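You operate a simulated robot arm through the tools that you are given. There is no shell and no other tool. Be economical: measure what you need, move in short steps, check, and stop when the job is done.

You run a simulated two-armed robot. Do the job below in one go: nothing can be reset, and whatever is moved stays where it is left.

TASK
Ready the press for a fill: bin and tray under, let the pressure down into the green, lock it.
Fine: shut the release knob again before you lock.

It is judged by the outcome, as a careful person would: the job done as asked, and still so three seconds after it is handed in. It fails if anything else is knocked over, pushed out of place, dropped, spilled or broken.

THE ROBOT
Two 6-joint arms with two-finger parallel grippers on one trunk, on a base that drives. Base frame: it is fixed to the floor where the robot stands at the start and does not move with it; the origin is under the middle of the robot, x ahead of it, y to its left, z up. Units: mm, degrees, N and s.
The left shoulder is at the start at [60, 187, 1055], the right one opposite. Places, roughly: cake bin [800, 300, 100]; lock knob [100, 900, 1100]; press tray [800, 800, 400]; release knob [0, 1000, 900]. Payload 1.57 kg a hand.
The TCP of each hand is the grasp point between the finger pads, 30 mm short of the fingertips. In the tool frame z runs along the fingers and y along their closing line. Largest opening 110 mm; finger width 24, thickness 12; the body of the gripper, 48 by 112 mm, starts 78 mm behind the TCP.
Orientation is that of the tool frame in the base frame, as a unit quaternion [w, x, y, z]. With the fingers straight down and closing along the base's y, the tool's x points along the base's -x, its y along +y and its z along -z.

THE INTERFACE
- The arms move only by the tool play_rows. It takes "left_moves", "right_moves" or both (then of equal length, played together; a hand with none holds still); each is a list of rows, each an object of numbers (a shift or turn left out is 0, a gripper value left out holds the last): "claw": the finger opening in mm, from 0 to 110; "tx", "ty", "tz": the shift along the tool's x, y, z in mm; "rx", "ry", "rz": the turn, a rotation vector about the tool's x, y, z in degrees. In form: [{"claw": .., "tx": .., "ty": .., "tz": .., "rx": .., "ry": .., "rz": ..}, ...]. A call has 1 to 20 rows; each row shifts and turns the commanded pose from where the row before left it, along the tool's axes as they then stand. A row lasts 0.2 s, in which the tool goes at most 50 mm and 8.6 degrees; a call with a longer step from one row to the next is refused whole, and so is a gripper value outside its range. A pose out of reach is approached as far as the arm can. The call stops where the force on the tool passes 60 N (or 10 N more than at its start, if that is more) or the arm is blocked; 0.2 s more then pass. The fingers move at their own pace (about 153 mm/s each) and stop on an object; they squeeze with about 38 N. The grip force told is the motor's: it shows also when the fingers shut on nothing. Time passes only in rows, and 0.2 s behind the last, so rows that do not move let the fingers close. The reply holds the time, the measured pose of the TCP, the force on the tool along the base axes, the opening and the grip force, in the units named above and with some noise, with the torque about the TCP (base axes, N m) and any sound that the robot's microphone picked up.
- Cameras (640 x 400 px; columns grow to the right, rows downward): "scene" is now at [-7.1, 55, 1594.3]; the picture's right is [0.71, -0.71, 0.00], its down [-0.56, -0.56, -0.61] and it looks along [0.43, 0.43, -0.79] (base axes); focal length 255 px, centre (320, 200). "left" rides on the left gripper at [70, -16, -141] in its tool frame; the picture's right is [0.23, 0.97, 0.00], its down [-0.86, 0.20, -0.48] and it looks along [-0.47, 0.11, 0.88] (tool axes); focal length 222 px, centre (320, 200). "right" rides on the right gripper at [70, 16, -141] in its tool frame; the picture's right is [-0.23, 0.97, 0.00], its down [-0.85, -0.20, -0.48] and it looks along [-0.47, -0.11, 0.88] (tool axes); focal length 222 px, centre (320, 200). There is no depth. A picture from a camera that has moved, and an enlarged one, comes with that camera's place and axes in the base frame and with its lens.
- capture(camera): a new picture of that camera. It takes no simulated time.
- move_column(by): slides the trunk up (or, below 0, down) by that many mm; the arms and the scene camera ride with it, the base frame stays. It gives what a move gives, with no picture.
- base_move(legs): drives the robot by 1 to 6 legs, each [ahead, left, turn to the left] in mm, mm and degrees, along the robot's own axes; the way and the turn of a leg run together, so that a leg with both is an arc; at most 1500 mm and 180 degrees a leg. The arms and the cameras ride along, it lands a little off, and it stops where it bumps. It gives what a move gives.
- head_to(pan, tilt): turns the head with the scene camera to pan (to the left, within 86 degrees either way) and tilt (down, from -29 to 69), counted from straight ahead of the robot. It gives what a move gives.
- enlarge(camera, box): a new picture of the part [left, top, right, bottom] of that camera's present view, enlarged. It takes no simulated time.
- job_done(): hands the job in; it is judged then, once.

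Work in short steps. Places have to be worked out from the pictures, the camera data and where the tool is seen: move nearer, look again, correct. Check each grasp and each placing, and mend what went wrong. You have 120 turns and 92 pictures in all, those below and enlarged ones among them. Open the grippers and draw the arms clear of the work before you hand the job in, unless the task says otherwise; then end with one line.

The tools are called after "Call:" as name(argument=value, ...) on one line, values as JSON. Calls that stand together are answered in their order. play_rows: Moves the arms, as the interface text tells. Its arguments: {"type":"object","properties":{"left_moves":{"type":"array","items":{"type":"object","properties":{"claw":{"type":"number"},"tx":{"type":"number"},"ty":{"type":"number"},"tz":{"type":"number"},"rx":{"type":"number"},"ry":{"type":"number"},"rz":{"type":"number"}}}},"right_moves":{"type":"array","items":{"type":"object","properties":{"claw":{"type":"number"},"tx":{"type":"number"},"ty":{"type":"number"},"tz":{"type":"number"},"rx":{"type":"number"},"ry":{"type":"number"},"rz":{"type":"number"}}}}},"required":[]} The other tools are called the same way: move_column (by) slides the trunk up or down; base_move (legs) drives the base; head_to (pan, tilt) turns the head that bears the scene camera; capture (camera) takes a picture; enlarge (camera, box) takes an enlarged picture of a part of a camera's view; job_done () hands the job in.

At the start:

```text
time_s: 0.0
left_tcp_pos: [310.3, 345.1, 1313.4]
left_orientation: [0.001, 0.0, 1.0, 0.002]
left_force: [-0.9, -0.1, 0.6]
left_torque: [0.01, -0.02, -0.03]
left_opening: 109.9
left_grasp_force: 0.0
right_tcp_pos: [339.4, 43.9, 1281.6]
right_orientation: [0.0, 0.001, 1.0, 0.0]
right_force: [-0.5, -0.5, 0.3]
right_torque: [-0.01, -0.02, 0.02]
right_opening: 109.8
right_grasp_force: 0.0
trunk travel left (down, up): [-683.0, 307.0]
robot x, y, heading: [0.8, 1.1, 0.1]
head pan, tilt: [44.9, 52.1]
```

scene: 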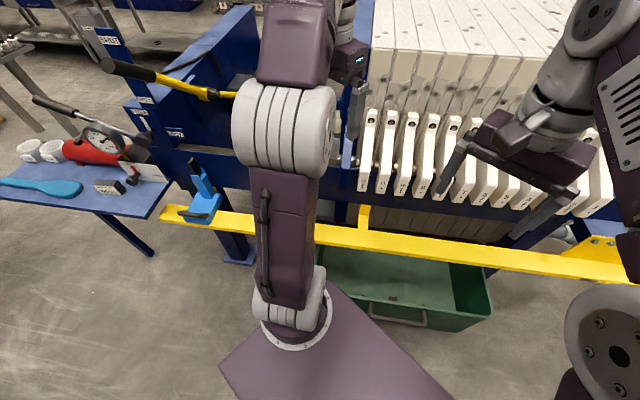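
right: 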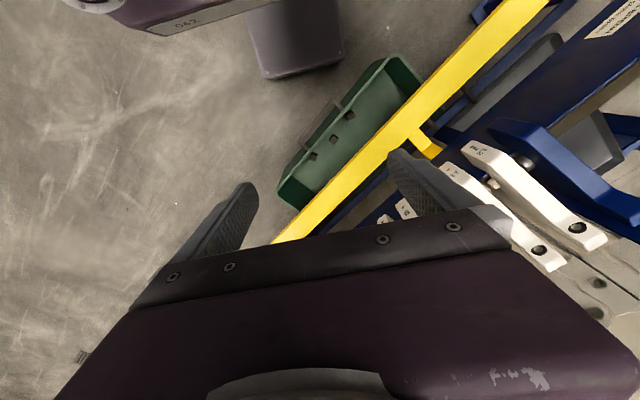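
left: 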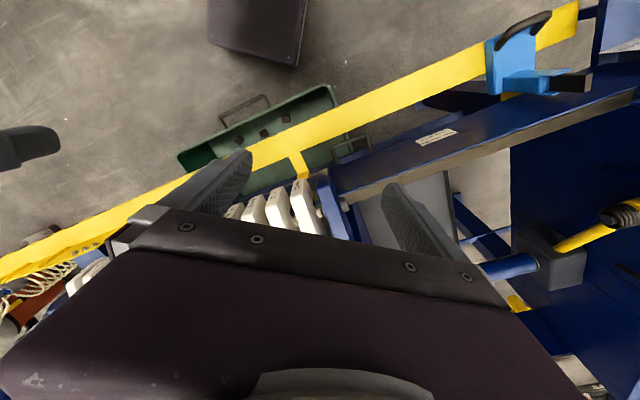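

The scene shows a filter press with a yellow bar, a green bin, a gauge and side table. I look around with the head to find the parts.

Call:
head_to(pan=80, tilt=35)

Call:
capture(camera="scene")

Call:
head_to(pan=40, tilt=25)

Call:
capture(camera="scene")

```text
time_s: 1.0
left_tcp_pos: [311.9, 344.3, 1313.4]
left_orientation: [0.0, 0.0, 1.0, 0.0]
left_force: [0.7, 0.5, -0.1]
left_torque: [0.01, 0.0, -0.02]
left_opening: 110.3
left_grasp_force: 0.1
right_tcp_pos: [341.1, 43.4, 1281.3]
right_orientation: [0.0, 0.001, 1.0, 0.001]
right_force: [0.0, -0.2, 0.0]
right_torque: [0.0, -0.04, 0.01]
right_opening: 109.9
right_grasp_force: 0.2
trunk travel left (down, up): [-683.0, 307.0]
robot x, y, heading: [0.3, 0.6, -0.1]
head pan, tilt: [80.0, 35.0]
```

```text
88 pictures are left
camera scene: at [-44.8, 88.8, 1618.8], right [0.98, -0.17, 0.0], down [-0.1, -0.57, -0.82], along [0.14, 0.81, -0.57], focal length 255 px, centre (320, 200)
```

scene: 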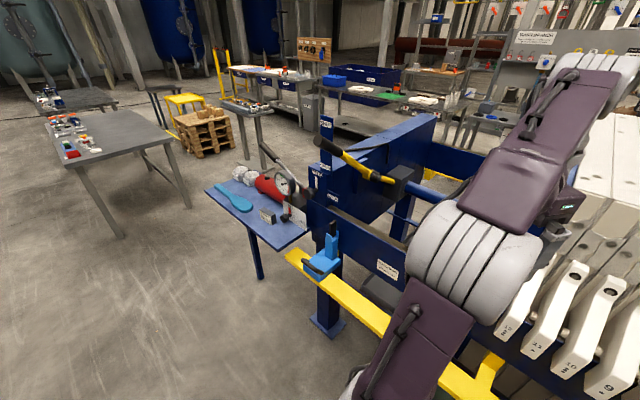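

```text
time_s: 2.1
left_tcp_pos: [310.1, 345.0, 1313.7]
left_orientation: [0.001, 0.0, 1.0, 0.001]
left_force: [0.1, -0.4, -0.1]
left_torque: [-0.03, 0.01, -0.01]
left_opening: 109.9
left_grasp_force: 0.1
right_tcp_pos: [340.8, 44.1, 1280.8]
right_orientation: [0.001, 0.002, 1.0, 0.001]
right_force: [0.3, -0.6, -0.2]
right_torque: [0.01, 0.0, 0.02]
right_opening: 109.8
right_grasp_force: 0.0
trunk travel left (down, up): [-683.0, 307.0]
robot x, y, heading: [0.9, -1.1, 0.2]
head pan, tilt: [40.0, 25.0]
```

```text
87 pictures are left
camera scene: at [10.2, 61.4, 1634.6], right [0.64, -0.77, 0.0], down [-0.32, -0.27, -0.91], along [0.69, 0.58, -0.42], focal length 255 px, centre (320, 200)
```

scene: 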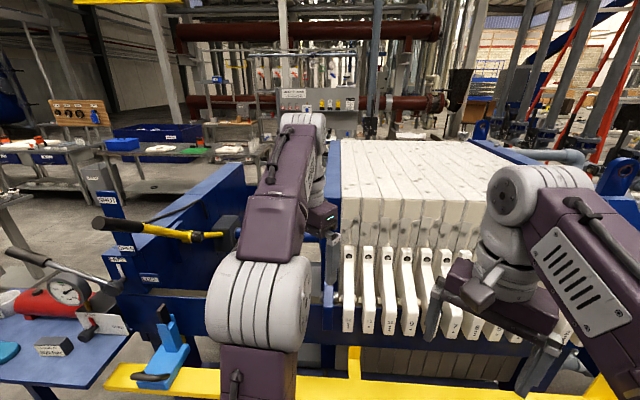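

The hand pump with gauge sits on the side table, and the press closing head is beside it with a yellow lever. I enlarge those.

Call:
head_to(pan=75, tilt=40)

Call:
enlarge(camera="scene", box=[160, 100, 320, 200])

Call:
enlarge(camera="scene", box=[250, 60, 450, 185])

```text
time_s: 3.1
left_tcp_pos: [310.0, 344.7, 1313.2]
left_orientation: [0.001, 0.0, 1.0, 0.001]
left_force: [1.0, 0.1, -0.1]
left_torque: [0.01, -0.02, -0.01]
left_opening: 110.3
left_grasp_force: 0.0
right_tcp_pos: [340.4, 44.7, 1281.3]
right_orientation: [0.0, 0.002, 1.0, 0.0]
right_force: [0.7, -0.1, -1.1]
right_torque: [0.0, 0.0, 0.02]
right_opening: 110.1
right_grasp_force: 0.1
trunk travel left (down, up): [-683.0, 307.0]
robot x, y, heading: [-4.8, 1.0, 0.1]
head pan, tilt: [75.0, 40.0]
```

```text
4.00 times, centred on (240, 150) of scene
camera zoom: at [-38.1, 84.2, 1611.3], right [0.97, -0.26, 0.0], down [-0.17, -0.62, -0.77], along [0.2, 0.74, -0.64], focal length 1020 px, centre (640, 400)
```

zoom: 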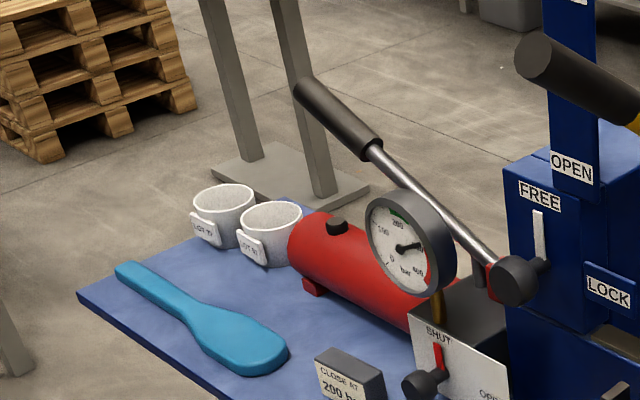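

```text
3.20 times, centred on (350, 122) of scene
camera zoom: at [-38.1, 84.2, 1611.3], right [0.97, -0.26, 0.0], down [-0.17, -0.62, -0.77], along [0.2, 0.74, -0.64], focal length 816 px, centre (224, 448)
```

zoom: 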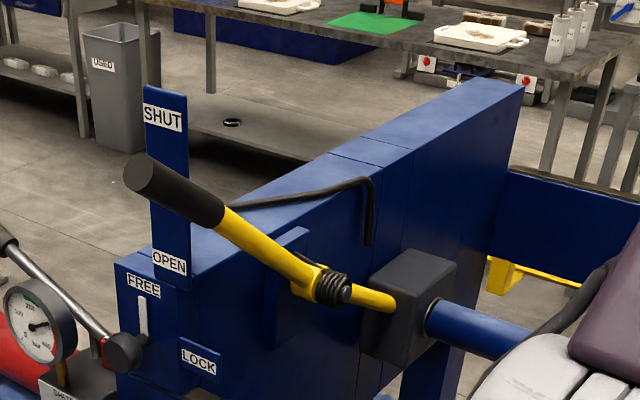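

I see the release knob with SHUT/OPEN arc on the pump and the lock knob with FREE/LOCK. Now I look at the bin and tray side.

Call:
head_to(pan=35, tilt=60)

Call:
capture(camera="scene")

Call:
enlarge(camera="right", box=[240, 0, 640, 250])

Call:
enlarge(camera="left", box=[160, 0, 640, 300])

```text
time_s: 4.2
left_tcp_pos: [310.6, 344.4, 1313.1]
left_orientation: [0.001, 0.0, 1.0, 0.001]
left_force: [0.2, -0.2, 0.9]
left_torque: [0.01, 0.03, 0.0]
left_opening: 109.9
left_grasp_force: 0.0
right_tcp_pos: [340.3, 45.0, 1281.7]
right_orientation: [0.0, 0.001, 1.0, 0.001]
right_force: [0.1, -0.1, 0.0]
right_torque: [0.0, 0.0, -0.03]
right_opening: 110.2
right_grasp_force: 0.1
trunk travel left (down, up): [-683.0, 307.0]
robot x, y, heading: [0.8, 0.3, 0.1]
head pan, tilt: [35.0, 60.0]
```

```text
84 pictures are left
camera scene: at [-5.7, 40.4, 1584.6], right [0.57, -0.82, 0.0], down [-0.71, -0.5, -0.5], along [0.41, 0.29, -0.87], focal length 255 px, centre (320, 200)
```

scene: 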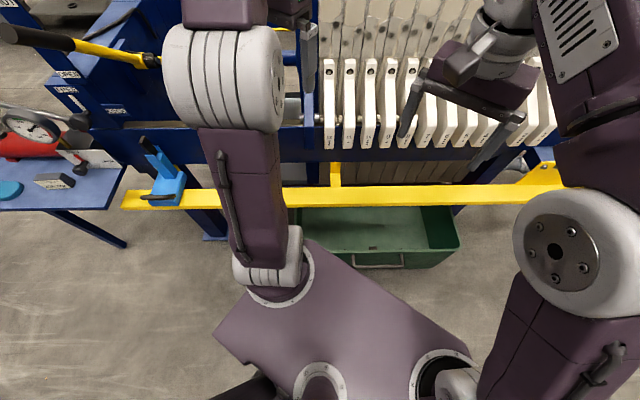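

```text
1.60 times, centred on (440, 125) of right
camera zoom: at [270.7, 60.0, 1423.2], right [0.23, 0.97, 0.0], down [0.85, -0.2, 0.48], along [0.47, -0.11, -0.88], focal length 355 px, centre (128, 320)
```

zoom: 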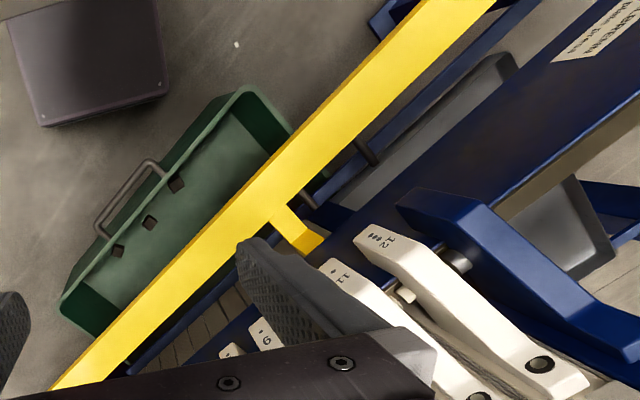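

```text
1.33 times, centred on (400, 150) of left
camera zoom: at [241.1, 328.0, 1455.6], right [-0.23, 0.97, 0.0], down [0.85, 0.2, 0.48], along [0.47, 0.11, -0.88], focal length 296 px, centre (213, 267)
```

zoom: 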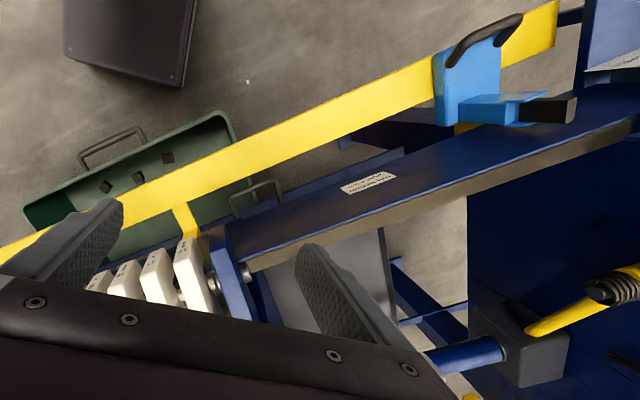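

The press's long axis runs with its normal about 36° to my left. I back away and turn to face it for a better look underneath.

Call:
base_move(legs=[[-250, -180, 0], [0, 0, 36]])

Call:
head_to(pan=0, tilt=45)

Call:
capture(camera="scene")

```text
time_s: 8.0
left_tcp_pos: [-201.5, 282.0, 1313.9]
left_orientation: [0.001, -0.314, 0.95, 0.001]
left_force: [0.3, 0.1, -0.5]
left_torque: [0.02, 0.0, -0.01]
left_opening: 110.2
left_grasp_force: 0.0
right_tcp_pos: [2.2, 58.3, 1281.3]
right_orientation: [0.0, -0.312, 0.95, 0.0]
right_force: [0.4, 0.0, 0.0]
right_torque: [0.01, 0.03, -0.01]
right_opening: 110.1
right_grasp_force: 0.0
trunk travel left (down, up): [-683.0, 307.0]
robot x, y, heading: [-246.3, -181.9, 36.5]
head pan, tilt: [35.0, 60.0]
```

```text
time_s: 9.0
left_tcp_pos: [-203.0, 281.4, 1313.4]
left_orientation: [0.001, -0.314, 0.949, 0.002]
left_force: [-0.2, -0.4, -0.4]
left_torque: [-0.02, 0.02, -0.03]
left_opening: 110.1
left_grasp_force: 0.1
right_tcp_pos: [1.0, 59.0, 1281.6]
right_orientation: [0.001, -0.312, 0.95, 0.0]
right_force: [0.4, 0.1, -0.3]
right_torque: [0.02, -0.01, 0.0]
right_opening: 110.1
right_grasp_force: 0.0
trunk travel left (down, up): [-683.0, 307.0]
robot x, y, heading: [-249.4, -182.7, 36.5]
head pan, tilt: [0.0, 45.0]
```

```text
81 pictures are left
camera scene: at [-229.4, -165.5, 1604.0], right [0.6, -0.8, 0.0], down [-0.57, -0.42, -0.71], along [0.57, 0.42, -0.71], focal length 255 px, centre (320, 200)
```

scene: 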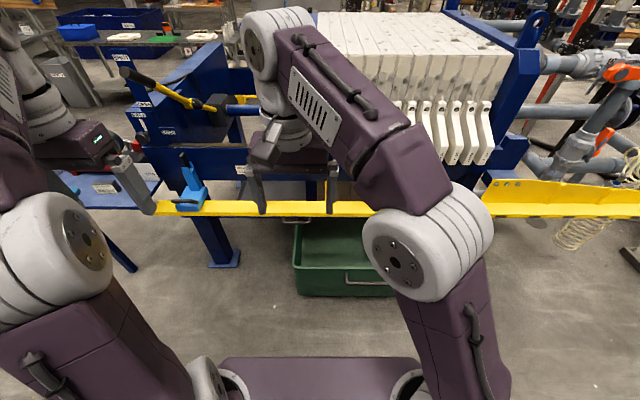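

The floor between is clear, so I lower the trunk to look under the press.

Call:
move_column(by=-600)

Call:
head_to(pan=0, tilt=20)

Call:
capture(camera="scene")

```text
refused: -600 is not a number from -400 to 400
```

```text
time_s: 9.9
left_tcp_pos: [-202.8, 281.6, 1313.6]
left_orientation: [0.001, -0.314, 0.949, -0.001]
left_force: [0.6, 0.3, -0.1]
left_torque: [-0.03, -0.03, 0.01]
left_opening: 110.0
left_grasp_force: 0.1
right_tcp_pos: [1.5, 57.8, 1281.4]
right_orientation: [0.0, -0.313, 0.95, 0.0]
right_force: [-0.5, 0.2, -0.3]
right_torque: [0.0, -0.02, -0.04]
right_opening: 109.8
right_grasp_force: 0.0
trunk travel left (down, up): [-683.0, 307.0]
robot x, y, heading: [-246.5, -179.0, 36.3]
head pan, tilt: [0.0, 20.0]
```

```text
80 pictures are left
camera scene: at [-219.9, -158.6, 1642.6], right [0.6, -0.8, 0.0], down [-0.28, -0.2, -0.94], along [0.75, 0.56, -0.34], focal length 255 px, centre (320, 200)
```

scene: 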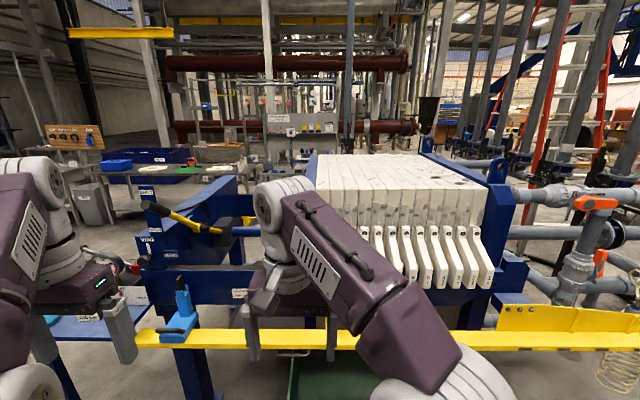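

Moves are limited to 400 mm; I lower in two steps.

Call:
move_column(by=-400)

Call:
move_column(by=-200)

Call:
capture(camera="scene")

```text
time_s: 13.7
left_tcp_pos: [-202.1, 280.7, 914.5]
left_orientation: [0.001, -0.314, 0.949, 0.001]
left_force: [0.1, 0.0, 0.1]
left_torque: [0.01, 0.01, 0.02]
left_opening: 109.9
left_grasp_force: 0.1
right_tcp_pos: [1.0, 58.4, 882.6]
right_orientation: [0.0, -0.312, 0.95, 0.0]
right_force: [0.4, 0.1, -0.1]
right_torque: [0.06, 0.01, 0.0]
right_opening: 109.8
right_grasp_force: 0.0
trunk travel left (down, up): [-283.0, 707.0]
robot x, y, heading: [-247.2, -178.5, 36.5]
head pan, tilt: [0.0, 20.0]
```

```text
time_s: 15.9
left_tcp_pos: [-201.0, 281.0, 713.3]
left_orientation: [0.0, -0.315, 0.949, 0.002]
left_force: [-0.7, -0.1, 0.1]
left_torque: [0.01, 0.03, -0.02]
left_opening: 109.9
left_grasp_force: 0.1
right_tcp_pos: [1.5, 58.4, 681.4]
right_orientation: [0.0, -0.312, 0.95, 0.0]
right_force: [-0.3, 0.7, 0.2]
right_torque: [-0.08, 0.0, 0.03]
right_opening: 109.9
right_grasp_force: 0.1
trunk travel left (down, up): [-83.0, 907.0]
robot x, y, heading: [-249.2, -180.5, 36.8]
head pan, tilt: [0.0, 20.0]
```

```text
79 pictures are left
camera scene: at [-219.9, -158.7, 1042.8], right [0.6, -0.8, 0.0], down [-0.27, -0.2, -0.94], along [0.75, 0.56, -0.34], focal length 255 px, centre (320, 200)
```

scene: 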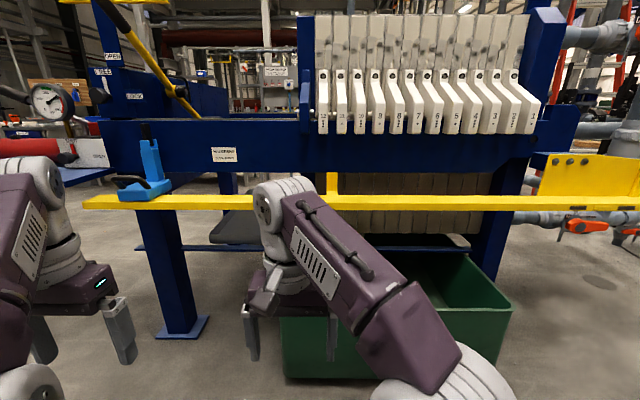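

The tray appears as a grey plate on blue runners left of the pack. I enlarge that area and the blue clamp.

Call:
enlarge(camera="scene", box=[80, 110, 280, 235])

Call:
enlarge(camera="scene", box=[200, 180, 360, 280])

Call:
enlarge(camera="scene", box=[400, 140, 640, 290])

```text
3.20 times, centred on (180, 172) of scene
camera zoom: at [-219.9, -158.7, 1042.8], right [0.6, -0.8, 0.0], down [-0.27, -0.2, -0.94], along [0.75, 0.56, -0.34], focal length 816 px, centre (768, 288)
```

zoom: 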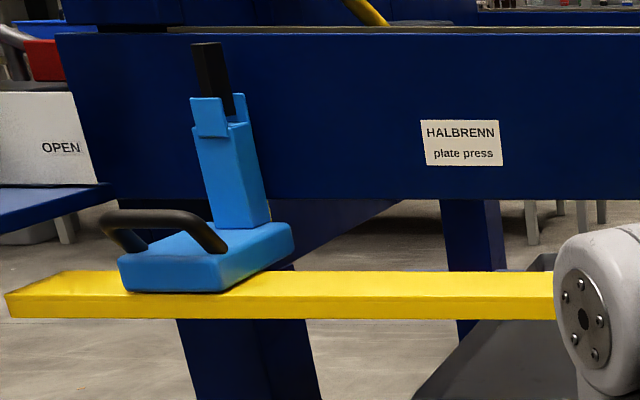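

```text
4.00 times, centred on (280, 230) of scene
camera zoom: at [-219.9, -158.7, 1042.8], right [0.6, -0.8, 0.0], down [-0.27, -0.2, -0.94], along [0.75, 0.56, -0.34], focal length 1020 px, centre (480, 80)
```

zoom: 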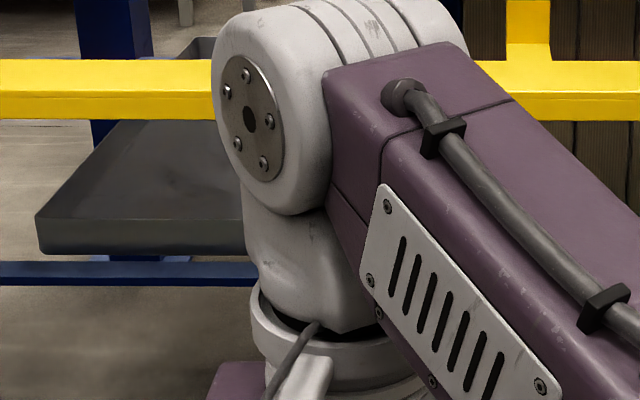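

```text
2.67 times, centred on (520, 215) of scene
camera zoom: at [-219.9, -158.7, 1042.8], right [0.6, -0.8, 0.0], down [-0.27, -0.2, -0.94], along [0.75, 0.56, -0.34], focal length 680 px, centre (-213, 160)
```

zoom: 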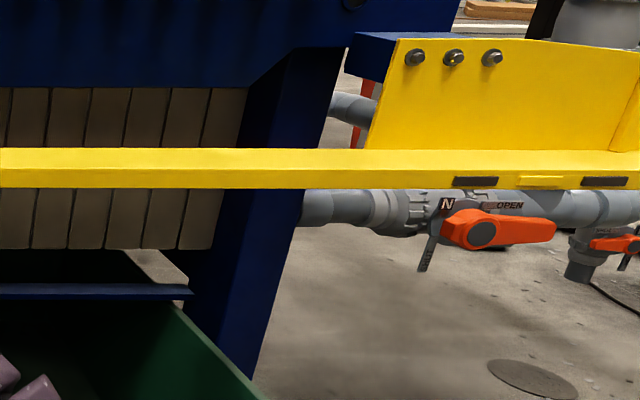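

I shift left to see the tray and bin without the arm in the way.

Call:
base_move(legs=[[-100, 400, 0]])

Call:
head_to(pan=-18, tilt=25)

Call:
capture(camera="scene")

```text
time_s: 18.4
left_tcp_pos: [-514.9, 546.7, 713.4]
left_orientation: [0.0, -0.309, 0.951, 0.001]
left_force: [0.2, -0.2, 0.2]
left_torque: [-0.06, 0.02, 0.02]
left_opening: 109.9
left_grasp_force: 0.0
right_tcp_pos: [-313.8, 320.9, 681.1]
right_orientation: [0.001, -0.308, 0.951, -0.001]
right_force: [0.7, 0.6, -0.5]
right_torque: [-0.01, -0.01, -0.01]
right_opening: 110.0
right_grasp_force: 0.0
trunk travel left (down, up): [-83.0, 907.0]
robot x, y, heading: [-562.2, 85.7, 36.2]
head pan, tilt: [0.0, 20.0]
```

```text
time_s: 19.2
left_tcp_pos: [-514.6, 546.0, 713.4]
left_orientation: [0.001, -0.309, 0.951, 0.001]
left_force: [0.0, 0.5, 0.5]
left_torque: [-0.05, 0.04, 0.01]
left_opening: 109.9
left_grasp_force: 0.1
right_tcp_pos: [-313.9, 321.0, 681.3]
right_orientation: [0.0, -0.308, 0.951, 0.0]
right_force: [0.1, -0.6, -0.6]
right_torque: [0.0, 0.01, 0.04]
right_opening: 110.3
right_grasp_force: 0.1
trunk travel left (down, up): [-83.0, 907.0]
robot x, y, heading: [-566.1, 84.5, 35.9]
head pan, tilt: [-18.0, 25.0]
```

```text
75 pictures are left
camera scene: at [-524.2, 80.5, 1034.6], right [0.31, -0.95, 0.0], down [-0.4, -0.13, -0.91], along [0.86, 0.28, -0.42], focal length 255 px, centre (320, 200)
```

scene: 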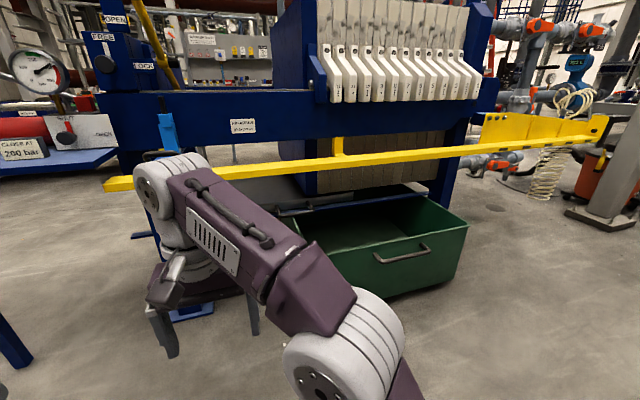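

The bin is about half under the press, tray further left. The right arm blocks the view, so I turn in place and look past its side.

Call:
base_move(legs=[[0, 0, 45]])

Call:
head_to(pan=-55, tilt=20)

Call:
capture(camera="scene")

```text
time_s: 21.7
left_tcp_pos: [-855.8, 443.9, 713.9]
left_orientation: [-0.001, -0.65, 0.76, 0.001]
left_force: [0.6, 0.1, 0.3]
left_torque: [0.01, 0.04, -0.03]
left_opening: 110.1
left_grasp_force: 0.0
right_tcp_pos: [-554.9, 427.1, 682.6]
right_orientation: [0.0, -0.65, 0.76, 0.0]
right_force: [0.1, 1.6, 0.2]
right_torque: [-0.06, 0.0, 0.02]
right_opening: 110.0
right_grasp_force: 0.1
trunk travel left (down, up): [-83.0, 907.0]
robot x, y, heading: [-563.6, 85.7, 81.2]
head pan, tilt: [-18.0, 25.0]
```

```text
time_s: 22.7
left_tcp_pos: [-856.5, 443.8, 713.4]
left_orientation: [0.0, -0.651, 0.759, 0.001]
left_force: [-0.3, 0.2, -0.5]
left_torque: [0.01, 0.05, -0.01]
left_opening: 110.0
left_grasp_force: 0.1
right_tcp_pos: [-554.4, 429.1, 681.7]
right_orientation: [0.0, -0.65, 0.76, 0.0]
right_force: [0.1, -0.3, 0.0]
right_torque: [0.02, 0.0, -0.01]
right_opening: 110.1
right_grasp_force: 0.2
trunk travel left (down, up): [-83.0, 907.0]
robot x, y, heading: [-562.8, 84.2, 81.4]
head pan, tilt: [-55.0, 20.0]
```

```text
74 pictures are left
camera scene: at [-489.0, 69.0, 1042.7], right [0.44, -0.9, 0.0], down [-0.31, -0.15, -0.94], along [0.84, 0.42, -0.34], focal length 255 px, centre (320, 200)
```

scene: 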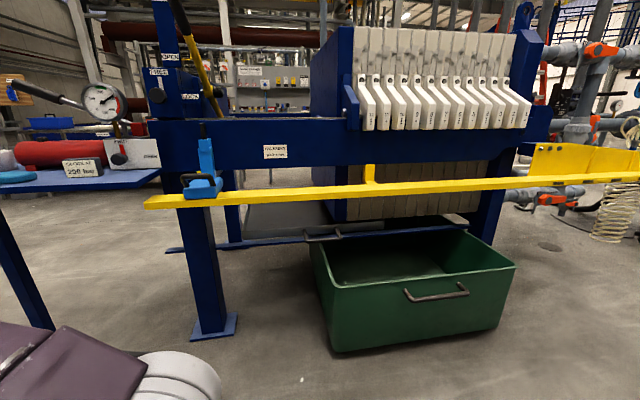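

Clear view now. I enlarge the bin/tray region and the pump controls.

Call:
enlarge(camera="scene", box=[160, 160, 400, 310])

Call:
enlarge(camera="scene", box=[300, 150, 560, 360])

Call:
enlarge(camera="scene", box=[60, 40, 220, 190])

```text
2.67 times, centred on (280, 235) of scene
camera zoom: at [-489.0, 69.0, 1042.7], right [0.44, -0.9, 0.0], down [-0.31, -0.15, -0.94], along [0.84, 0.42, -0.34], focal length 680 px, centre (427, 107)
```

zoom: 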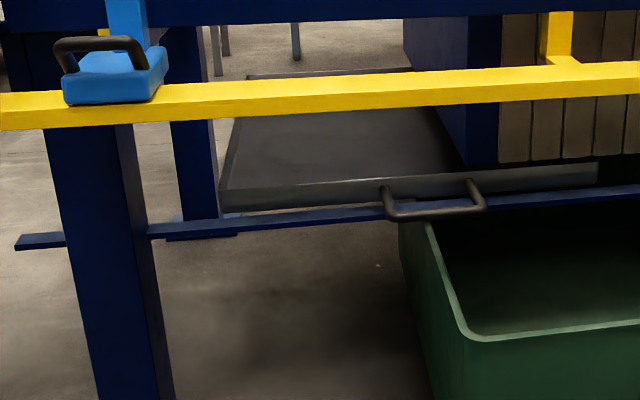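

```text
1.90 times, centred on (430, 255) of scene
camera zoom: at [-489.0, 69.0, 1042.7], right [0.44, -0.9, 0.0], down [-0.31, -0.15, -0.94], along [0.84, 0.42, -0.34], focal length 486 px, centre (110, 95)
```

zoom: 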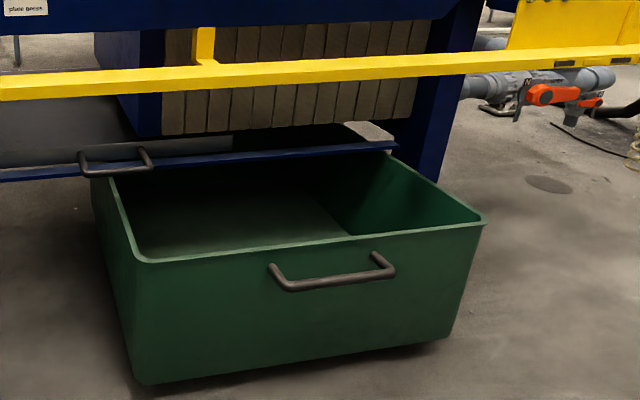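

```text
2.67 times, centred on (140, 115) of scene
camera zoom: at [-489.0, 69.0, 1042.7], right [0.44, -0.9, 0.0], down [-0.31, -0.15, -0.94], along [0.84, 0.42, -0.34], focal length 680 px, centre (800, 427)
```

zoom: 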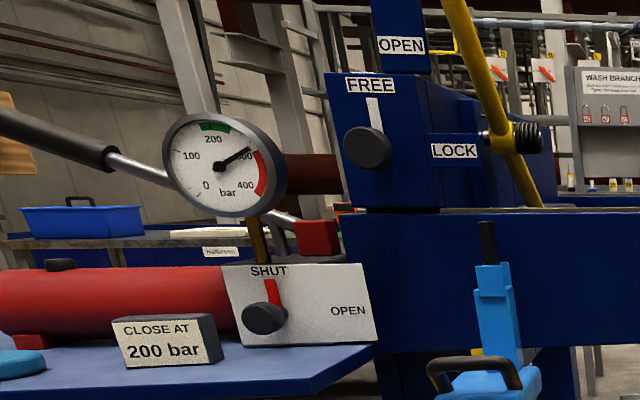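

Measured: bin front ≈470 mm ahead line, rim z≈365, handle z≈290; tray on runners ≈530 mm left of the pack centre; gauge ≈290 bar with green at ≈200. I line up squarely in front of the bin.

Call:
base_move(legs=[[0, 0, -45], [0, -690, 0]])

Call:
head_to(pan=10, tilt=30)

Call:
capture(camera="scene")

```text
time_s: 28.6
left_tcp_pos: [-106.3, -9.4, 713.6]
left_orientation: [0.0, -0.319, 0.948, 0.001]
left_force: [0.4, -0.1, -0.8]
left_torque: [0.0, 0.02, 0.0]
left_opening: 110.1
left_grasp_force: 0.0
right_tcp_pos: [98.3, -231.3, 681.8]
right_orientation: [0.0, -0.317, 0.948, 0.0]
right_force: [0.2, -1.0, 0.3]
right_torque: [-0.01, 0.03, 0.01]
right_opening: 109.9
right_grasp_force: 0.1
trunk travel left (down, up): [-83.0, 907.0]
robot x, y, heading: [-149.5, -475.0, 37.0]
head pan, tilt: [-55.0, 20.0]
```

```text
time_s: 30.0
left_tcp_pos: [-107.0, -10.1, 712.8]
left_orientation: [-0.001, -0.318, 0.948, 0.0]
left_force: [0.0, -0.4, -0.4]
left_torque: [0.03, 0.01, 0.0]
left_opening: 110.2
left_grasp_force: 0.1
right_tcp_pos: [99.0, -231.4, 682.1]
right_orientation: [0.001, -0.317, 0.949, 0.0]
right_force: [0.2, 0.9, 0.4]
right_torque: [0.01, -0.01, 0.02]
right_opening: 110.2
right_grasp_force: 0.1
trunk travel left (down, up): [-83.0, 907.0]
robot x, y, heading: [-149.5, -473.9, 37.1]
head pan, tilt: [10.0, 30.0]
```

```text
70 pictures are left
camera scene: at [-133.3, -439.4, 1026.7], right [0.73, -0.68, 0.0], down [-0.34, -0.37, -0.87], along [0.59, 0.63, -0.5], focal length 255 px, centre (320, 200)
```

scene: 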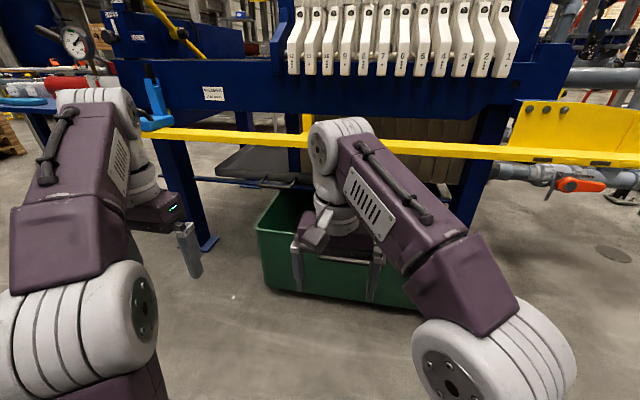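

The bin handle is straight ahead. I test the right arm's forward-reaching pose: tilt the tool from pointing down to pointing ahead while moving it forward, in free space.

Call:
play_rows(right_moves=[{"claw": 0, "tx": -30, "ry": -8.2}, {"tx": -29.7, "tz": 4.3, "ry": -8.2}, {"tx": -28.8, "tz": 8.5, "ry": -8.2}, {"tx": -27.3, "tz": 12.5, "ry": -8.2}, {"tx": -25.2, "tz": 16.3, "ry": -8.2}, {"tx": -22.6, "tz": 19.7, "ry": -8.2}, {"tx": -19.6, "tz": 22.7, "ry": -8.2}, {"tx": -16.2, "tz": 25.3, "ry": -8.2}, {"tx": -12.4, "tz": 27.3, "ry": -8.2}, {"tx": -8.4, "tz": 28.8, "ry": -8.2}, {"tx": -4.2, "tz": 29.7, "ry": -8.0}])

Call:
capture(camera="scene")

Call:
capture(camera="right")

```text
time_s: 32.4
left_tcp_pos: [-106.0, -9.0, 714.3]
left_orientation: [0.001, -0.317, 0.948, 0.002]
left_force: [-0.6, -0.1, -0.8]
left_torque: [0.01, -0.01, -0.04]
left_opening: 110.1
left_grasp_force: 0.1
right_tcp_pos: [362.0, -32.3, 681.0]
right_orientation: [0.67, -0.224, 0.671, 0.224]
right_force: [0.0, 0.2, 0.9]
right_torque: [-0.01, 0.03, 0.01]
right_opening: 0.0
right_grasp_force: 21.8
trunk travel left (down, up): [-83.0, 907.0]
robot x, y, heading: [-148.0, -471.4, 37.1]
head pan, tilt: [10.0, 30.0]
```

```text
69 pictures are left
camera scene: at [-133.3, -439.3, 1026.7], right [0.73, -0.68, 0.0], down [-0.34, -0.37, -0.87], along [0.59, 0.63, -0.5], focal length 255 px, centre (320, 200)
```

scene: 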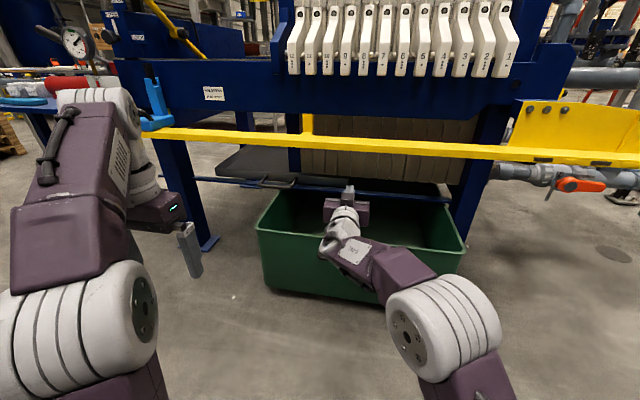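

```text
68 pictures are left
camera right: at [239.9, -105.0, 611.6], right [-0.59, 0.78, 0.23], down [-0.26, -0.45, 0.85], along [0.77, 0.44, 0.47], focal length 222 px, centre (320, 200)
```

right: 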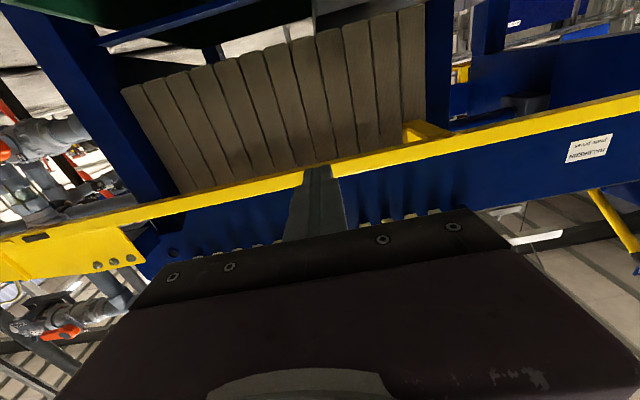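

The arm reaches ≈670 mm ahead with the tool level. I enlarge to measure bin versus the right-hand leg and the pack.

Call:
enlarge(camera="scene", box=[240, 110, 520, 310])

```text
2.00 times, centred on (380, 210) of scene
camera zoom: at [-133.3, -439.3, 1026.7], right [0.73, -0.68, 0.0], down [-0.34, -0.37, -0.87], along [0.59, 0.63, -0.5], focal length 510 px, centre (200, 180)
```

zoom: 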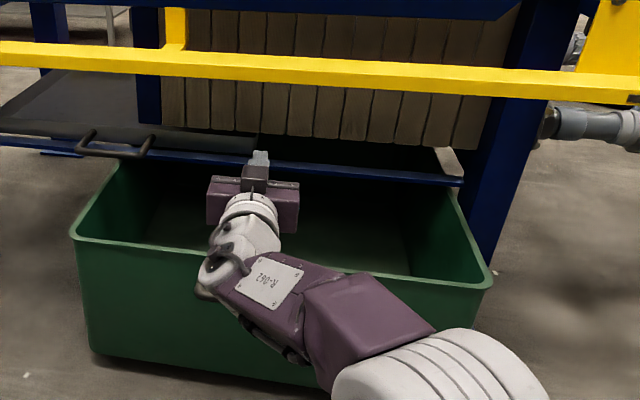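

Bin front sits ≈860 mm ahead of my axis, centred ≈20 mm left, with ≈60 mm clearance to the right leg. I lower the column and the fist to z≈200 in front of the bin face for pushing.

Call:
move_column(by=-80)

Call:
play_rows(right_moves=[{"tx": 40, "ty": -5}, {"tx": 40, "ty": -5}, {"tx": 40, "ty": -5}, {"tx": 40, "ty": -5}, {"tx": 40, "ty": -5}, {"tx": 40}, {"tx": 40}, {"tx": 40}, {"tx": 40}, {"tx": 40}])

Call:
capture(camera="scene")

```text
time_s: 33.5
left_tcp_pos: [-106.8, -10.2, 633.6]
left_orientation: [0.0, -0.318, 0.948, 0.002]
left_force: [-0.5, 0.6, 0.7]
left_torque: [0.0, -0.01, 0.01]
left_opening: 109.8
left_grasp_force: 0.1
right_tcp_pos: [362.2, -33.3, 601.8]
right_orientation: [0.67, -0.224, 0.671, 0.224]
right_force: [-0.6, -0.7, -0.1]
right_torque: [-0.03, 0.01, -0.05]
right_opening: 0.1
right_grasp_force: 21.7
trunk travel left (down, up): [-3.0, 987.0]
robot x, y, heading: [-147.6, -470.1, 36.8]
head pan, tilt: [10.0, 30.0]
```

```text
time_s: 35.7
left_tcp_pos: [-107.4, -8.7, 634.5]
left_orientation: [0.001, -0.317, 0.948, 0.001]
left_force: [0.0, -0.1, 0.1]
left_torque: [-0.02, -0.02, -0.01]
left_opening: 109.9
left_grasp_force: 0.1
right_tcp_pos: [376.4, -51.8, 201.4]
right_orientation: [0.671, -0.224, 0.67, 0.225]
right_force: [0.0, 0.2, 0.7]
right_torque: [0.01, -0.01, -0.03]
right_opening: 0.0
right_grasp_force: 21.6
trunk travel left (down, up): [-3.0, 987.0]
robot x, y, heading: [-147.8, -469.4, 36.8]
head pan, tilt: [10.0, 30.0]
```

```text
66 pictures are left
camera scene: at [-133.4, -439.4, 946.7], right [0.73, -0.68, 0.0], down [-0.34, -0.37, -0.87], along [0.59, 0.63, -0.5], focal length 255 px, centre (320, 200)
```

scene: 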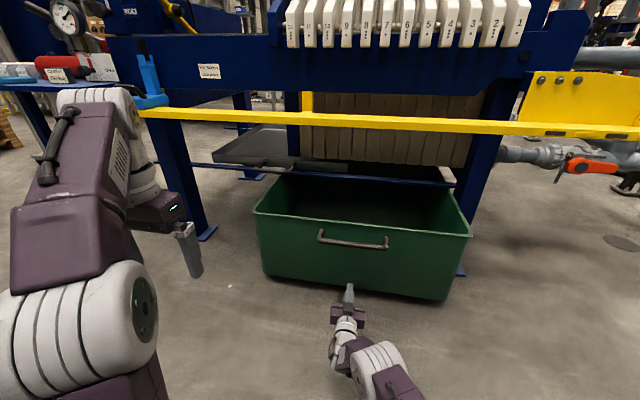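

The fist is centred below the bin handle. I drive ahead until near contact, then push in steps.

Call:
base_move(legs=[[140, 0, 0]])

Call:
base_move(legs=[[90, 0, 0]])

Call:
capture(camera="scene")

```text
time_s: 37.0
left_tcp_pos: [-14.0, 58.9, 633.8]
left_orientation: [0.001, -0.318, 0.948, 0.0]
left_force: [-0.2, -0.1, 0.1]
left_torque: [0.0, -0.01, -0.02]
left_opening: 110.1
left_grasp_force: 0.0
right_tcp_pos: [465.4, 13.9, 200.1]
right_orientation: [0.673, -0.223, 0.669, 0.222]
right_force: [0.4, 0.1, -1.3]
right_torque: [0.01, 0.02, 0.02]
right_opening: 0.0
right_grasp_force: 21.1
trunk travel left (down, up): [-3.0, 987.0]
robot x, y, heading: [-56.4, -402.1, 36.9]
head pan, tilt: [10.0, 30.0]
stopped in leg 1: the force on the tool passed its limit at 129 N (the readings are from after the stop); the commanded pose is now the measured one
```

```text
time_s: 38.1
left_tcp_pos: [48.4, 105.9, 632.5]
left_orientation: [0.0, -0.316, 0.949, 0.001]
left_force: [0.2, 0.0, 0.2]
left_torque: [0.01, -0.01, 0.0]
left_opening: 109.8
left_grasp_force: 0.1
right_tcp_pos: [524.1, 56.8, 198.1]
right_orientation: [0.674, -0.224, 0.668, 0.222]
right_force: [0.5, 0.1, -0.3]
right_torque: [0.0, 0.0, -0.03]
right_opening: 0.2
right_grasp_force: 21.2
trunk travel left (down, up): [-3.0, 987.0]
robot x, y, heading: [8.1, -358.6, 36.9]
head pan, tilt: [10.0, 30.0]
stopped in leg 1: the force on the tool passed its limit at 107 N (the readings are from after the stop); the commanded pose is now the measured one
```

```text
65 pictures are left
camera scene: at [20.0, -324.2, 946.6], right [0.73, -0.68, 0.0], down [-0.34, -0.37, -0.87], along [0.59, 0.63, -0.5], focal length 255 px, centre (320, 200)
```

scene: 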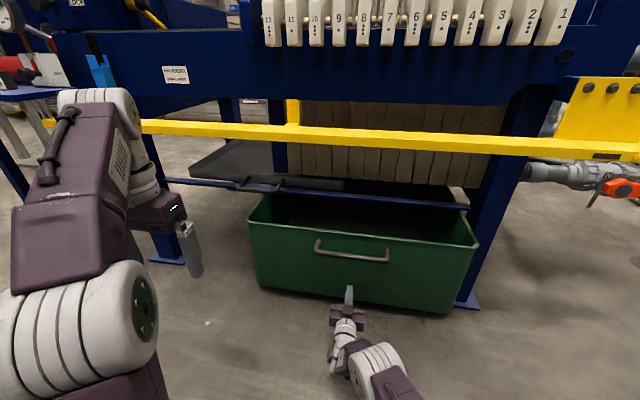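

Base drives hit with too much jolt; I'll retract the arm, drive closer, then push slowly with the arm itself.

Call:
play_rows(right_moves=[{"tz": -40}, {"tz": -40}, {"tz": -40}, {"tz": -40}, {"tz": -40}, {"tz": -40}])

Call:
base_move(legs=[[225, 0, 0]])

Call:
play_rows(right_moves=[{"tz": 8}, {"tz": 8}, {"tz": 8}, {"tz": 8}, {"tz": 8}, {"tz": 8}, {"tz": 8}, {"tz": 8}, {"tz": 8}, {"tz": 8}])

```text
time_s: 39.5
left_tcp_pos: [51.3, 105.3, 634.0]
left_orientation: [-0.002, -0.317, 0.949, 0.002]
left_force: [0.2, 0.2, -0.7]
left_torque: [0.01, 0.0, 0.0]
left_opening: 109.7
left_grasp_force: 0.1
right_tcp_pos: [350.3, 20.2, 177.0]
right_orientation: [0.677, -0.21, 0.672, 0.212]
right_force: [-0.1, -0.1, 0.2]
right_torque: [0.01, -0.02, 0.02]
right_opening: 0.1
right_grasp_force: 21.4
right hand out of reach, approached as far as the arm can: row 2, 3, 4, 5, 6
trunk travel left (down, up): [-3.0, 987.0]
robot x, y, heading: [7.7, -356.3, 36.9]
head pan, tilt: [10.0, 30.0]
```

```text
time_s: 41.2
left_tcp_pos: [231.2, 245.4, 632.8]
left_orientation: [-0.001, -0.319, 0.948, 0.001]
left_force: [0.8, 0.4, 0.6]
left_torque: [0.01, 0.03, 0.01]
left_opening: 110.1
left_grasp_force: 0.0
right_tcp_pos: [531.3, 162.9, 176.7]
right_orientation: [0.677, -0.212, 0.671, 0.215]
right_force: [-0.3, -0.9, 0.1]
right_torque: [0.01, 0.04, -0.03]
right_opening: 0.1
right_grasp_force: 20.9
trunk travel left (down, up): [-3.0, 987.0]
robot x, y, heading: [189.6, -216.0, 37.4]
head pan, tilt: [10.0, 30.0]
```

```text
time_s: 43.4
left_tcp_pos: [229.8, 245.5, 633.3]
left_orientation: [-0.001, -0.319, 0.948, 0.001]
left_force: [0.1, 0.2, 0.7]
left_torque: [0.04, 0.0, 0.02]
left_opening: 110.0
left_grasp_force: 0.0
right_tcp_pos: [596.3, 209.4, 180.5]
right_orientation: [0.678, -0.212, 0.67, 0.214]
right_force: [-0.4, 0.1, 0.0]
right_torque: [0.0, 0.04, 0.02]
right_opening: 0.0
right_grasp_force: 21.5
trunk travel left (down, up): [-3.0, 987.0]
robot x, y, heading: [189.8, -216.8, 37.4]
head pan, tilt: [10.0, 30.0]
```

The hand slid sideways when retracting; I check where the bin and fist are.

Call:
capture(camera="scene")

```text
64 pictures are left
camera scene: at [203.8, -185.3, 946.6], right [0.73, -0.68, 0.0], down [-0.34, -0.37, -0.87], along [0.59, 0.64, -0.5], focal length 255 px, centre (320, 200)
```

scene: 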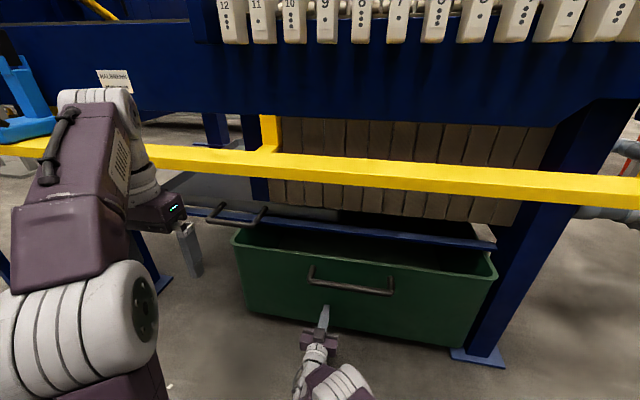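

The bin slid ≈150 mm in easily but yawed ≈2.5° since I pushed left of centre. I shift the fist to the right part and push slowly there.

Call:
play_rows(right_moves=[{"tz": -20}, {"ty": -40}, {"ty": -40}, {"ty": -40}, {"ty": -40}, {"tz": 8}, {"tz": 8}, {"tz": 8}, {"tz": 8}, {"tz": 8}, {"tz": 8}, {"tz": 8}])

Call:
capture(camera="scene")

```text
time_s: 46.0
left_tcp_pos: [229.6, 244.6, 633.5]
left_orientation: [0.0, -0.319, 0.948, 0.001]
left_force: [-0.1, -0.2, -0.4]
left_torque: [-0.01, -0.01, 0.0]
left_opening: 109.8
left_grasp_force: 0.0
right_tcp_pos: [727.8, 177.3, 159.0]
right_orientation: [0.679, -0.213, 0.669, 0.215]
right_force: [-3.5, -2.8, 1.3]
right_torque: [0.02, 0.01, 0.04]
right_opening: 0.2
right_grasp_force: 21.2
right hand out of reach, approached as far as the arm can: row 3, 4, 5
trunk travel left (down, up): [-3.0, 987.0]
robot x, y, heading: [186.5, -220.9, 37.1]
head pan, tilt: [10.0, 30.0]
stopped in row 12 (right hand): the force on the tool passed its limit at 83 N (the readings are from after the stop); the commanded pose is now the measured one
```

```text
63 pictures are left
camera scene: at [203.1, -185.8, 946.6], right [0.73, -0.68, 0.0], down [-0.34, -0.37, -0.87], along [0.59, 0.63, -0.5], focal length 255 px, centre (320, 200)
```

scene: 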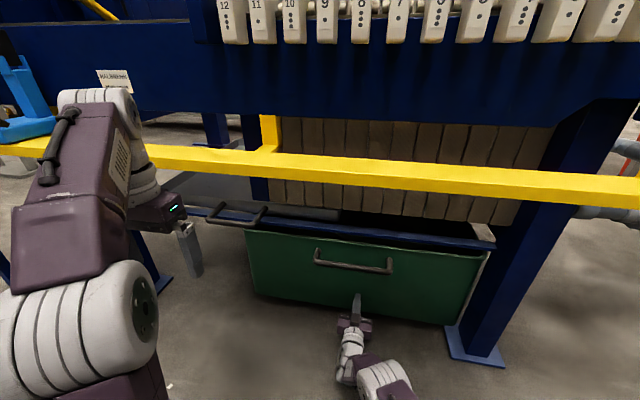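

Force rose at the end; I look closely whether the bin touches the right leg.

Call:
enlarge(camera="scene", box=[200, 180, 540, 390])

```text
1.88 times, centred on (370, 285) of scene
camera zoom: at [203.1, -185.8, 946.6], right [0.73, -0.68, 0.0], down [-0.34, -0.37, -0.87], along [0.59, 0.63, -0.5], focal length 480 px, centre (226, 40)
```

zoom: 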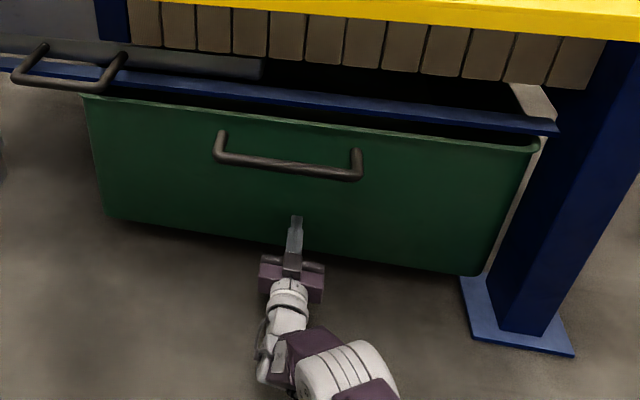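

The bin front is now squarely level with the pack front (≈a 760). I back off with the fist, then move left in front of the tray handle and check the view.

Call:
base_move(legs=[[-120, 0, 0], [0, 420, 0]])

Call:
capture(camera="scene")

```text
time_s: 49.5
left_tcp_pos: [-125.0, 510.9, 632.2]
left_orientation: [0.0, -0.322, 0.947, 0.001]
left_force: [0.0, -0.8, -0.7]
left_torque: [0.0, -0.01, 0.02]
left_opening: 109.9
left_grasp_force: 0.0
right_tcp_pos: [371.4, 446.3, 158.2]
right_orientation: [0.678, -0.213, 0.669, 0.215]
right_force: [0.2, 0.2, 0.6]
right_torque: [0.0, 0.0, -0.01]
right_opening: 0.0
right_grasp_force: 21.0
trunk travel left (down, up): [-3.0, 987.0]
robot x, y, heading: [-162.0, 49.5, 37.5]
head pan, tilt: [10.0, 30.0]
```

```text
61 pictures are left
camera scene: at [-149.1, 79.9, 946.7], right [0.74, -0.67, 0.0], down [-0.34, -0.37, -0.87], along [0.58, 0.64, -0.5], focal length 255 px, centre (320, 200)
```

scene: 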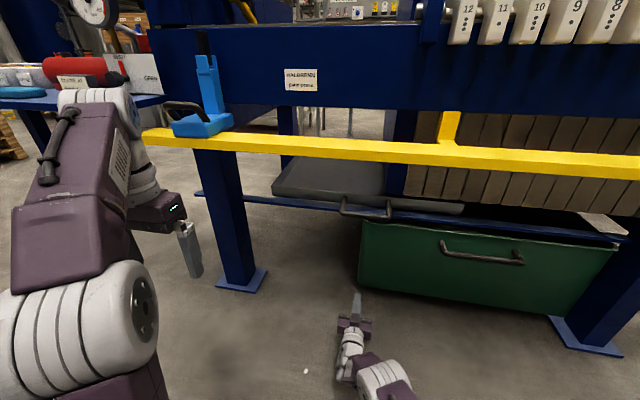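

The tray handle is at about 876 ahead, in line with my right hand. I lift the hand to z≈415, roll it so the fingers close vertically, and open to 55.

Call:
play_rows(right_moves=[{"tx": -37}, {"tx": -37}, {"tx": -37}, {"tx": -37}, {"tx": -36}, {"tx": -36}, {"tx": -36}])

Call:
play_rows(right_moves=[{"rz": 8.2, "claw": 55}, {"rz": 8.2}, {"rz": 8.2}, {"rz": 8.2}, {"rz": 8.2}, {"rz": 8.2}, {"rz": 8.2}, {"rz": 8.2}, {"rz": 8.2}, {"rz": 8.2}, {"rz": 8.0}])

Call:
capture(camera="right")

Call:
capture(camera="scene")

```text
time_s: 51.1
left_tcp_pos: [-126.8, 509.8, 633.0]
left_orientation: [0.0, -0.322, 0.947, 0.001]
left_force: [0.0, 0.8, -0.4]
left_torque: [0.0, 0.02, 0.01]
left_opening: 110.1
left_grasp_force: 0.1
right_tcp_pos: [370.2, 443.8, 416.1]
right_orientation: [0.678, -0.215, 0.669, 0.216]
right_force: [0.9, -0.1, -0.4]
right_torque: [0.0, 0.0, -0.02]
right_opening: 0.0
right_grasp_force: 21.2
trunk travel left (down, up): [-3.0, 987.0]
robot x, y, heading: [-164.1, 48.0, 37.8]
head pan, tilt: [10.0, 30.0]
```

```text
time_s: 53.5
left_tcp_pos: [-126.8, 509.8, 634.7]
left_orientation: [0.0, -0.322, 0.947, 0.002]
left_force: [0.2, -0.1, 0.4]
left_torque: [-0.02, 0.0, 0.03]
left_opening: 110.1
left_grasp_force: 0.1
right_tcp_pos: [383.1, 581.4, 509.5]
right_orientation: [0.323, 0.321, 0.637, 0.622]
right_force: [-0.1, 0.7, -0.3]
right_torque: [0.0, 0.02, -0.08]
right_opening: 54.8
right_grasp_force: 0.0
right hand out of reach, approached as far as the arm can: row 2, 3, 4, 5, 6, 7, 10, 11
trunk travel left (down, up): [-3.0, 987.0]
robot x, y, heading: [-163.2, 46.0, 37.6]
head pan, tilt: [10.0, 30.0]
```

```text
60 pictures are left
camera right: at [226.6, 555.1, 527.4], right [0.14, -0.16, 0.98], down [0.11, -0.98, -0.18], along [0.98, 0.13, -0.12], focal length 222 px, centre (320, 200)
```

right: 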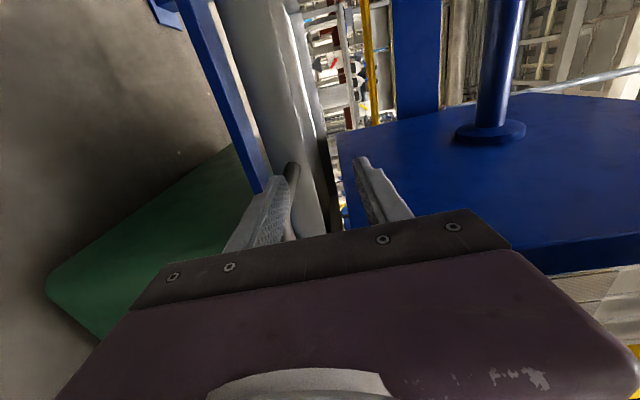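

```text
59 pictures are left
camera scene: at [-149.3, 79.7, 946.7], right [0.74, -0.67, 0.0], down [-0.34, -0.37, -0.87], along [0.58, 0.64, -0.5], focal length 255 px, centre (320, 200)
```

scene: 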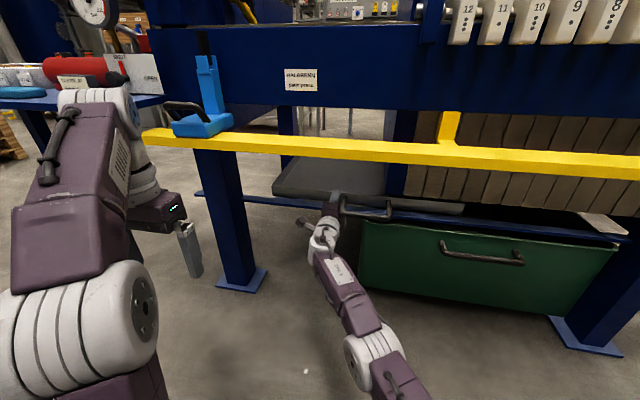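

The hand is oriented correctly but displaced (joint limits on the way). I let it try to settle with still rows.

Call:
play_rows(right_moves=[{"tx": 0}, {"tx": 0}, {"tx": 0}])

```text
time_s: 54.3
left_tcp_pos: [-125.8, 509.9, 633.1]
left_orientation: [0.0, -0.323, 0.946, 0.001]
left_force: [0.5, 0.0, -0.3]
left_torque: [0.0, -0.02, 0.02]
left_opening: 110.0
left_grasp_force: 0.1
right_tcp_pos: [381.0, 582.3, 509.2]
right_orientation: [0.324, 0.32, 0.637, 0.621]
right_force: [-0.6, 2.5, 1.8]
right_torque: [0.09, -0.04, 0.08]
right_opening: 53.8
right_grasp_force: 0.1
trunk travel left (down, up): [-3.0, 987.0]
robot x, y, heading: [-167.3, 46.0, 37.8]
head pan, tilt: [10.0, 30.0]
```

I step the hand back, right and down toward z≈415 in line with the handle.

Call:
play_rows(right_moves=[{"tz": -30}, {"tz": -30}, {"ty": -30}, {"ty": -30}, {"ty": -30}, {"tx": -30}, {"tx": -30}, {"tx": -30}])

Call:
capture(camera="scene")

```text
time_s: 56.1
left_tcp_pos: [-126.4, 511.8, 632.6]
left_orientation: [0.0, -0.322, 0.947, 0.0]
left_force: [1.0, -0.2, -0.8]
left_torque: [-0.01, -0.05, 0.02]
left_opening: 110.0
left_grasp_force: 0.1
right_tcp_pos: [428.1, 561.5, 526.8]
right_orientation: [0.327, 0.322, 0.626, 0.631]
right_force: [-0.2, -0.2, -0.2]
right_torque: [0.0, -0.02, -0.04]
right_opening: 54.8
right_grasp_force: 0.0
right hand out of reach, approached as far as the arm can: row 1, 2, 3, 4, 5, 6, 7, 8
trunk travel left (down, up): [-3.0, 987.0]
robot x, y, heading: [-164.5, 46.1, 37.9]
head pan, tilt: [10.0, 30.0]
```

```text
58 pictures are left
camera scene: at [-149.2, 80.0, 946.7], right [0.74, -0.67, 0.0], down [-0.34, -0.37, -0.87], along [0.58, 0.64, -0.5], focal length 255 px, centre (320, 200)
```

scene: 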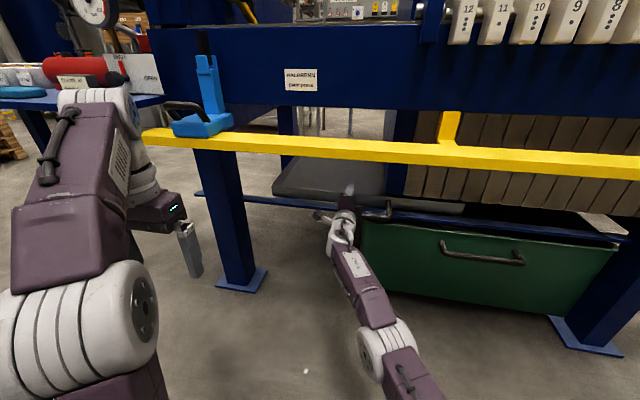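

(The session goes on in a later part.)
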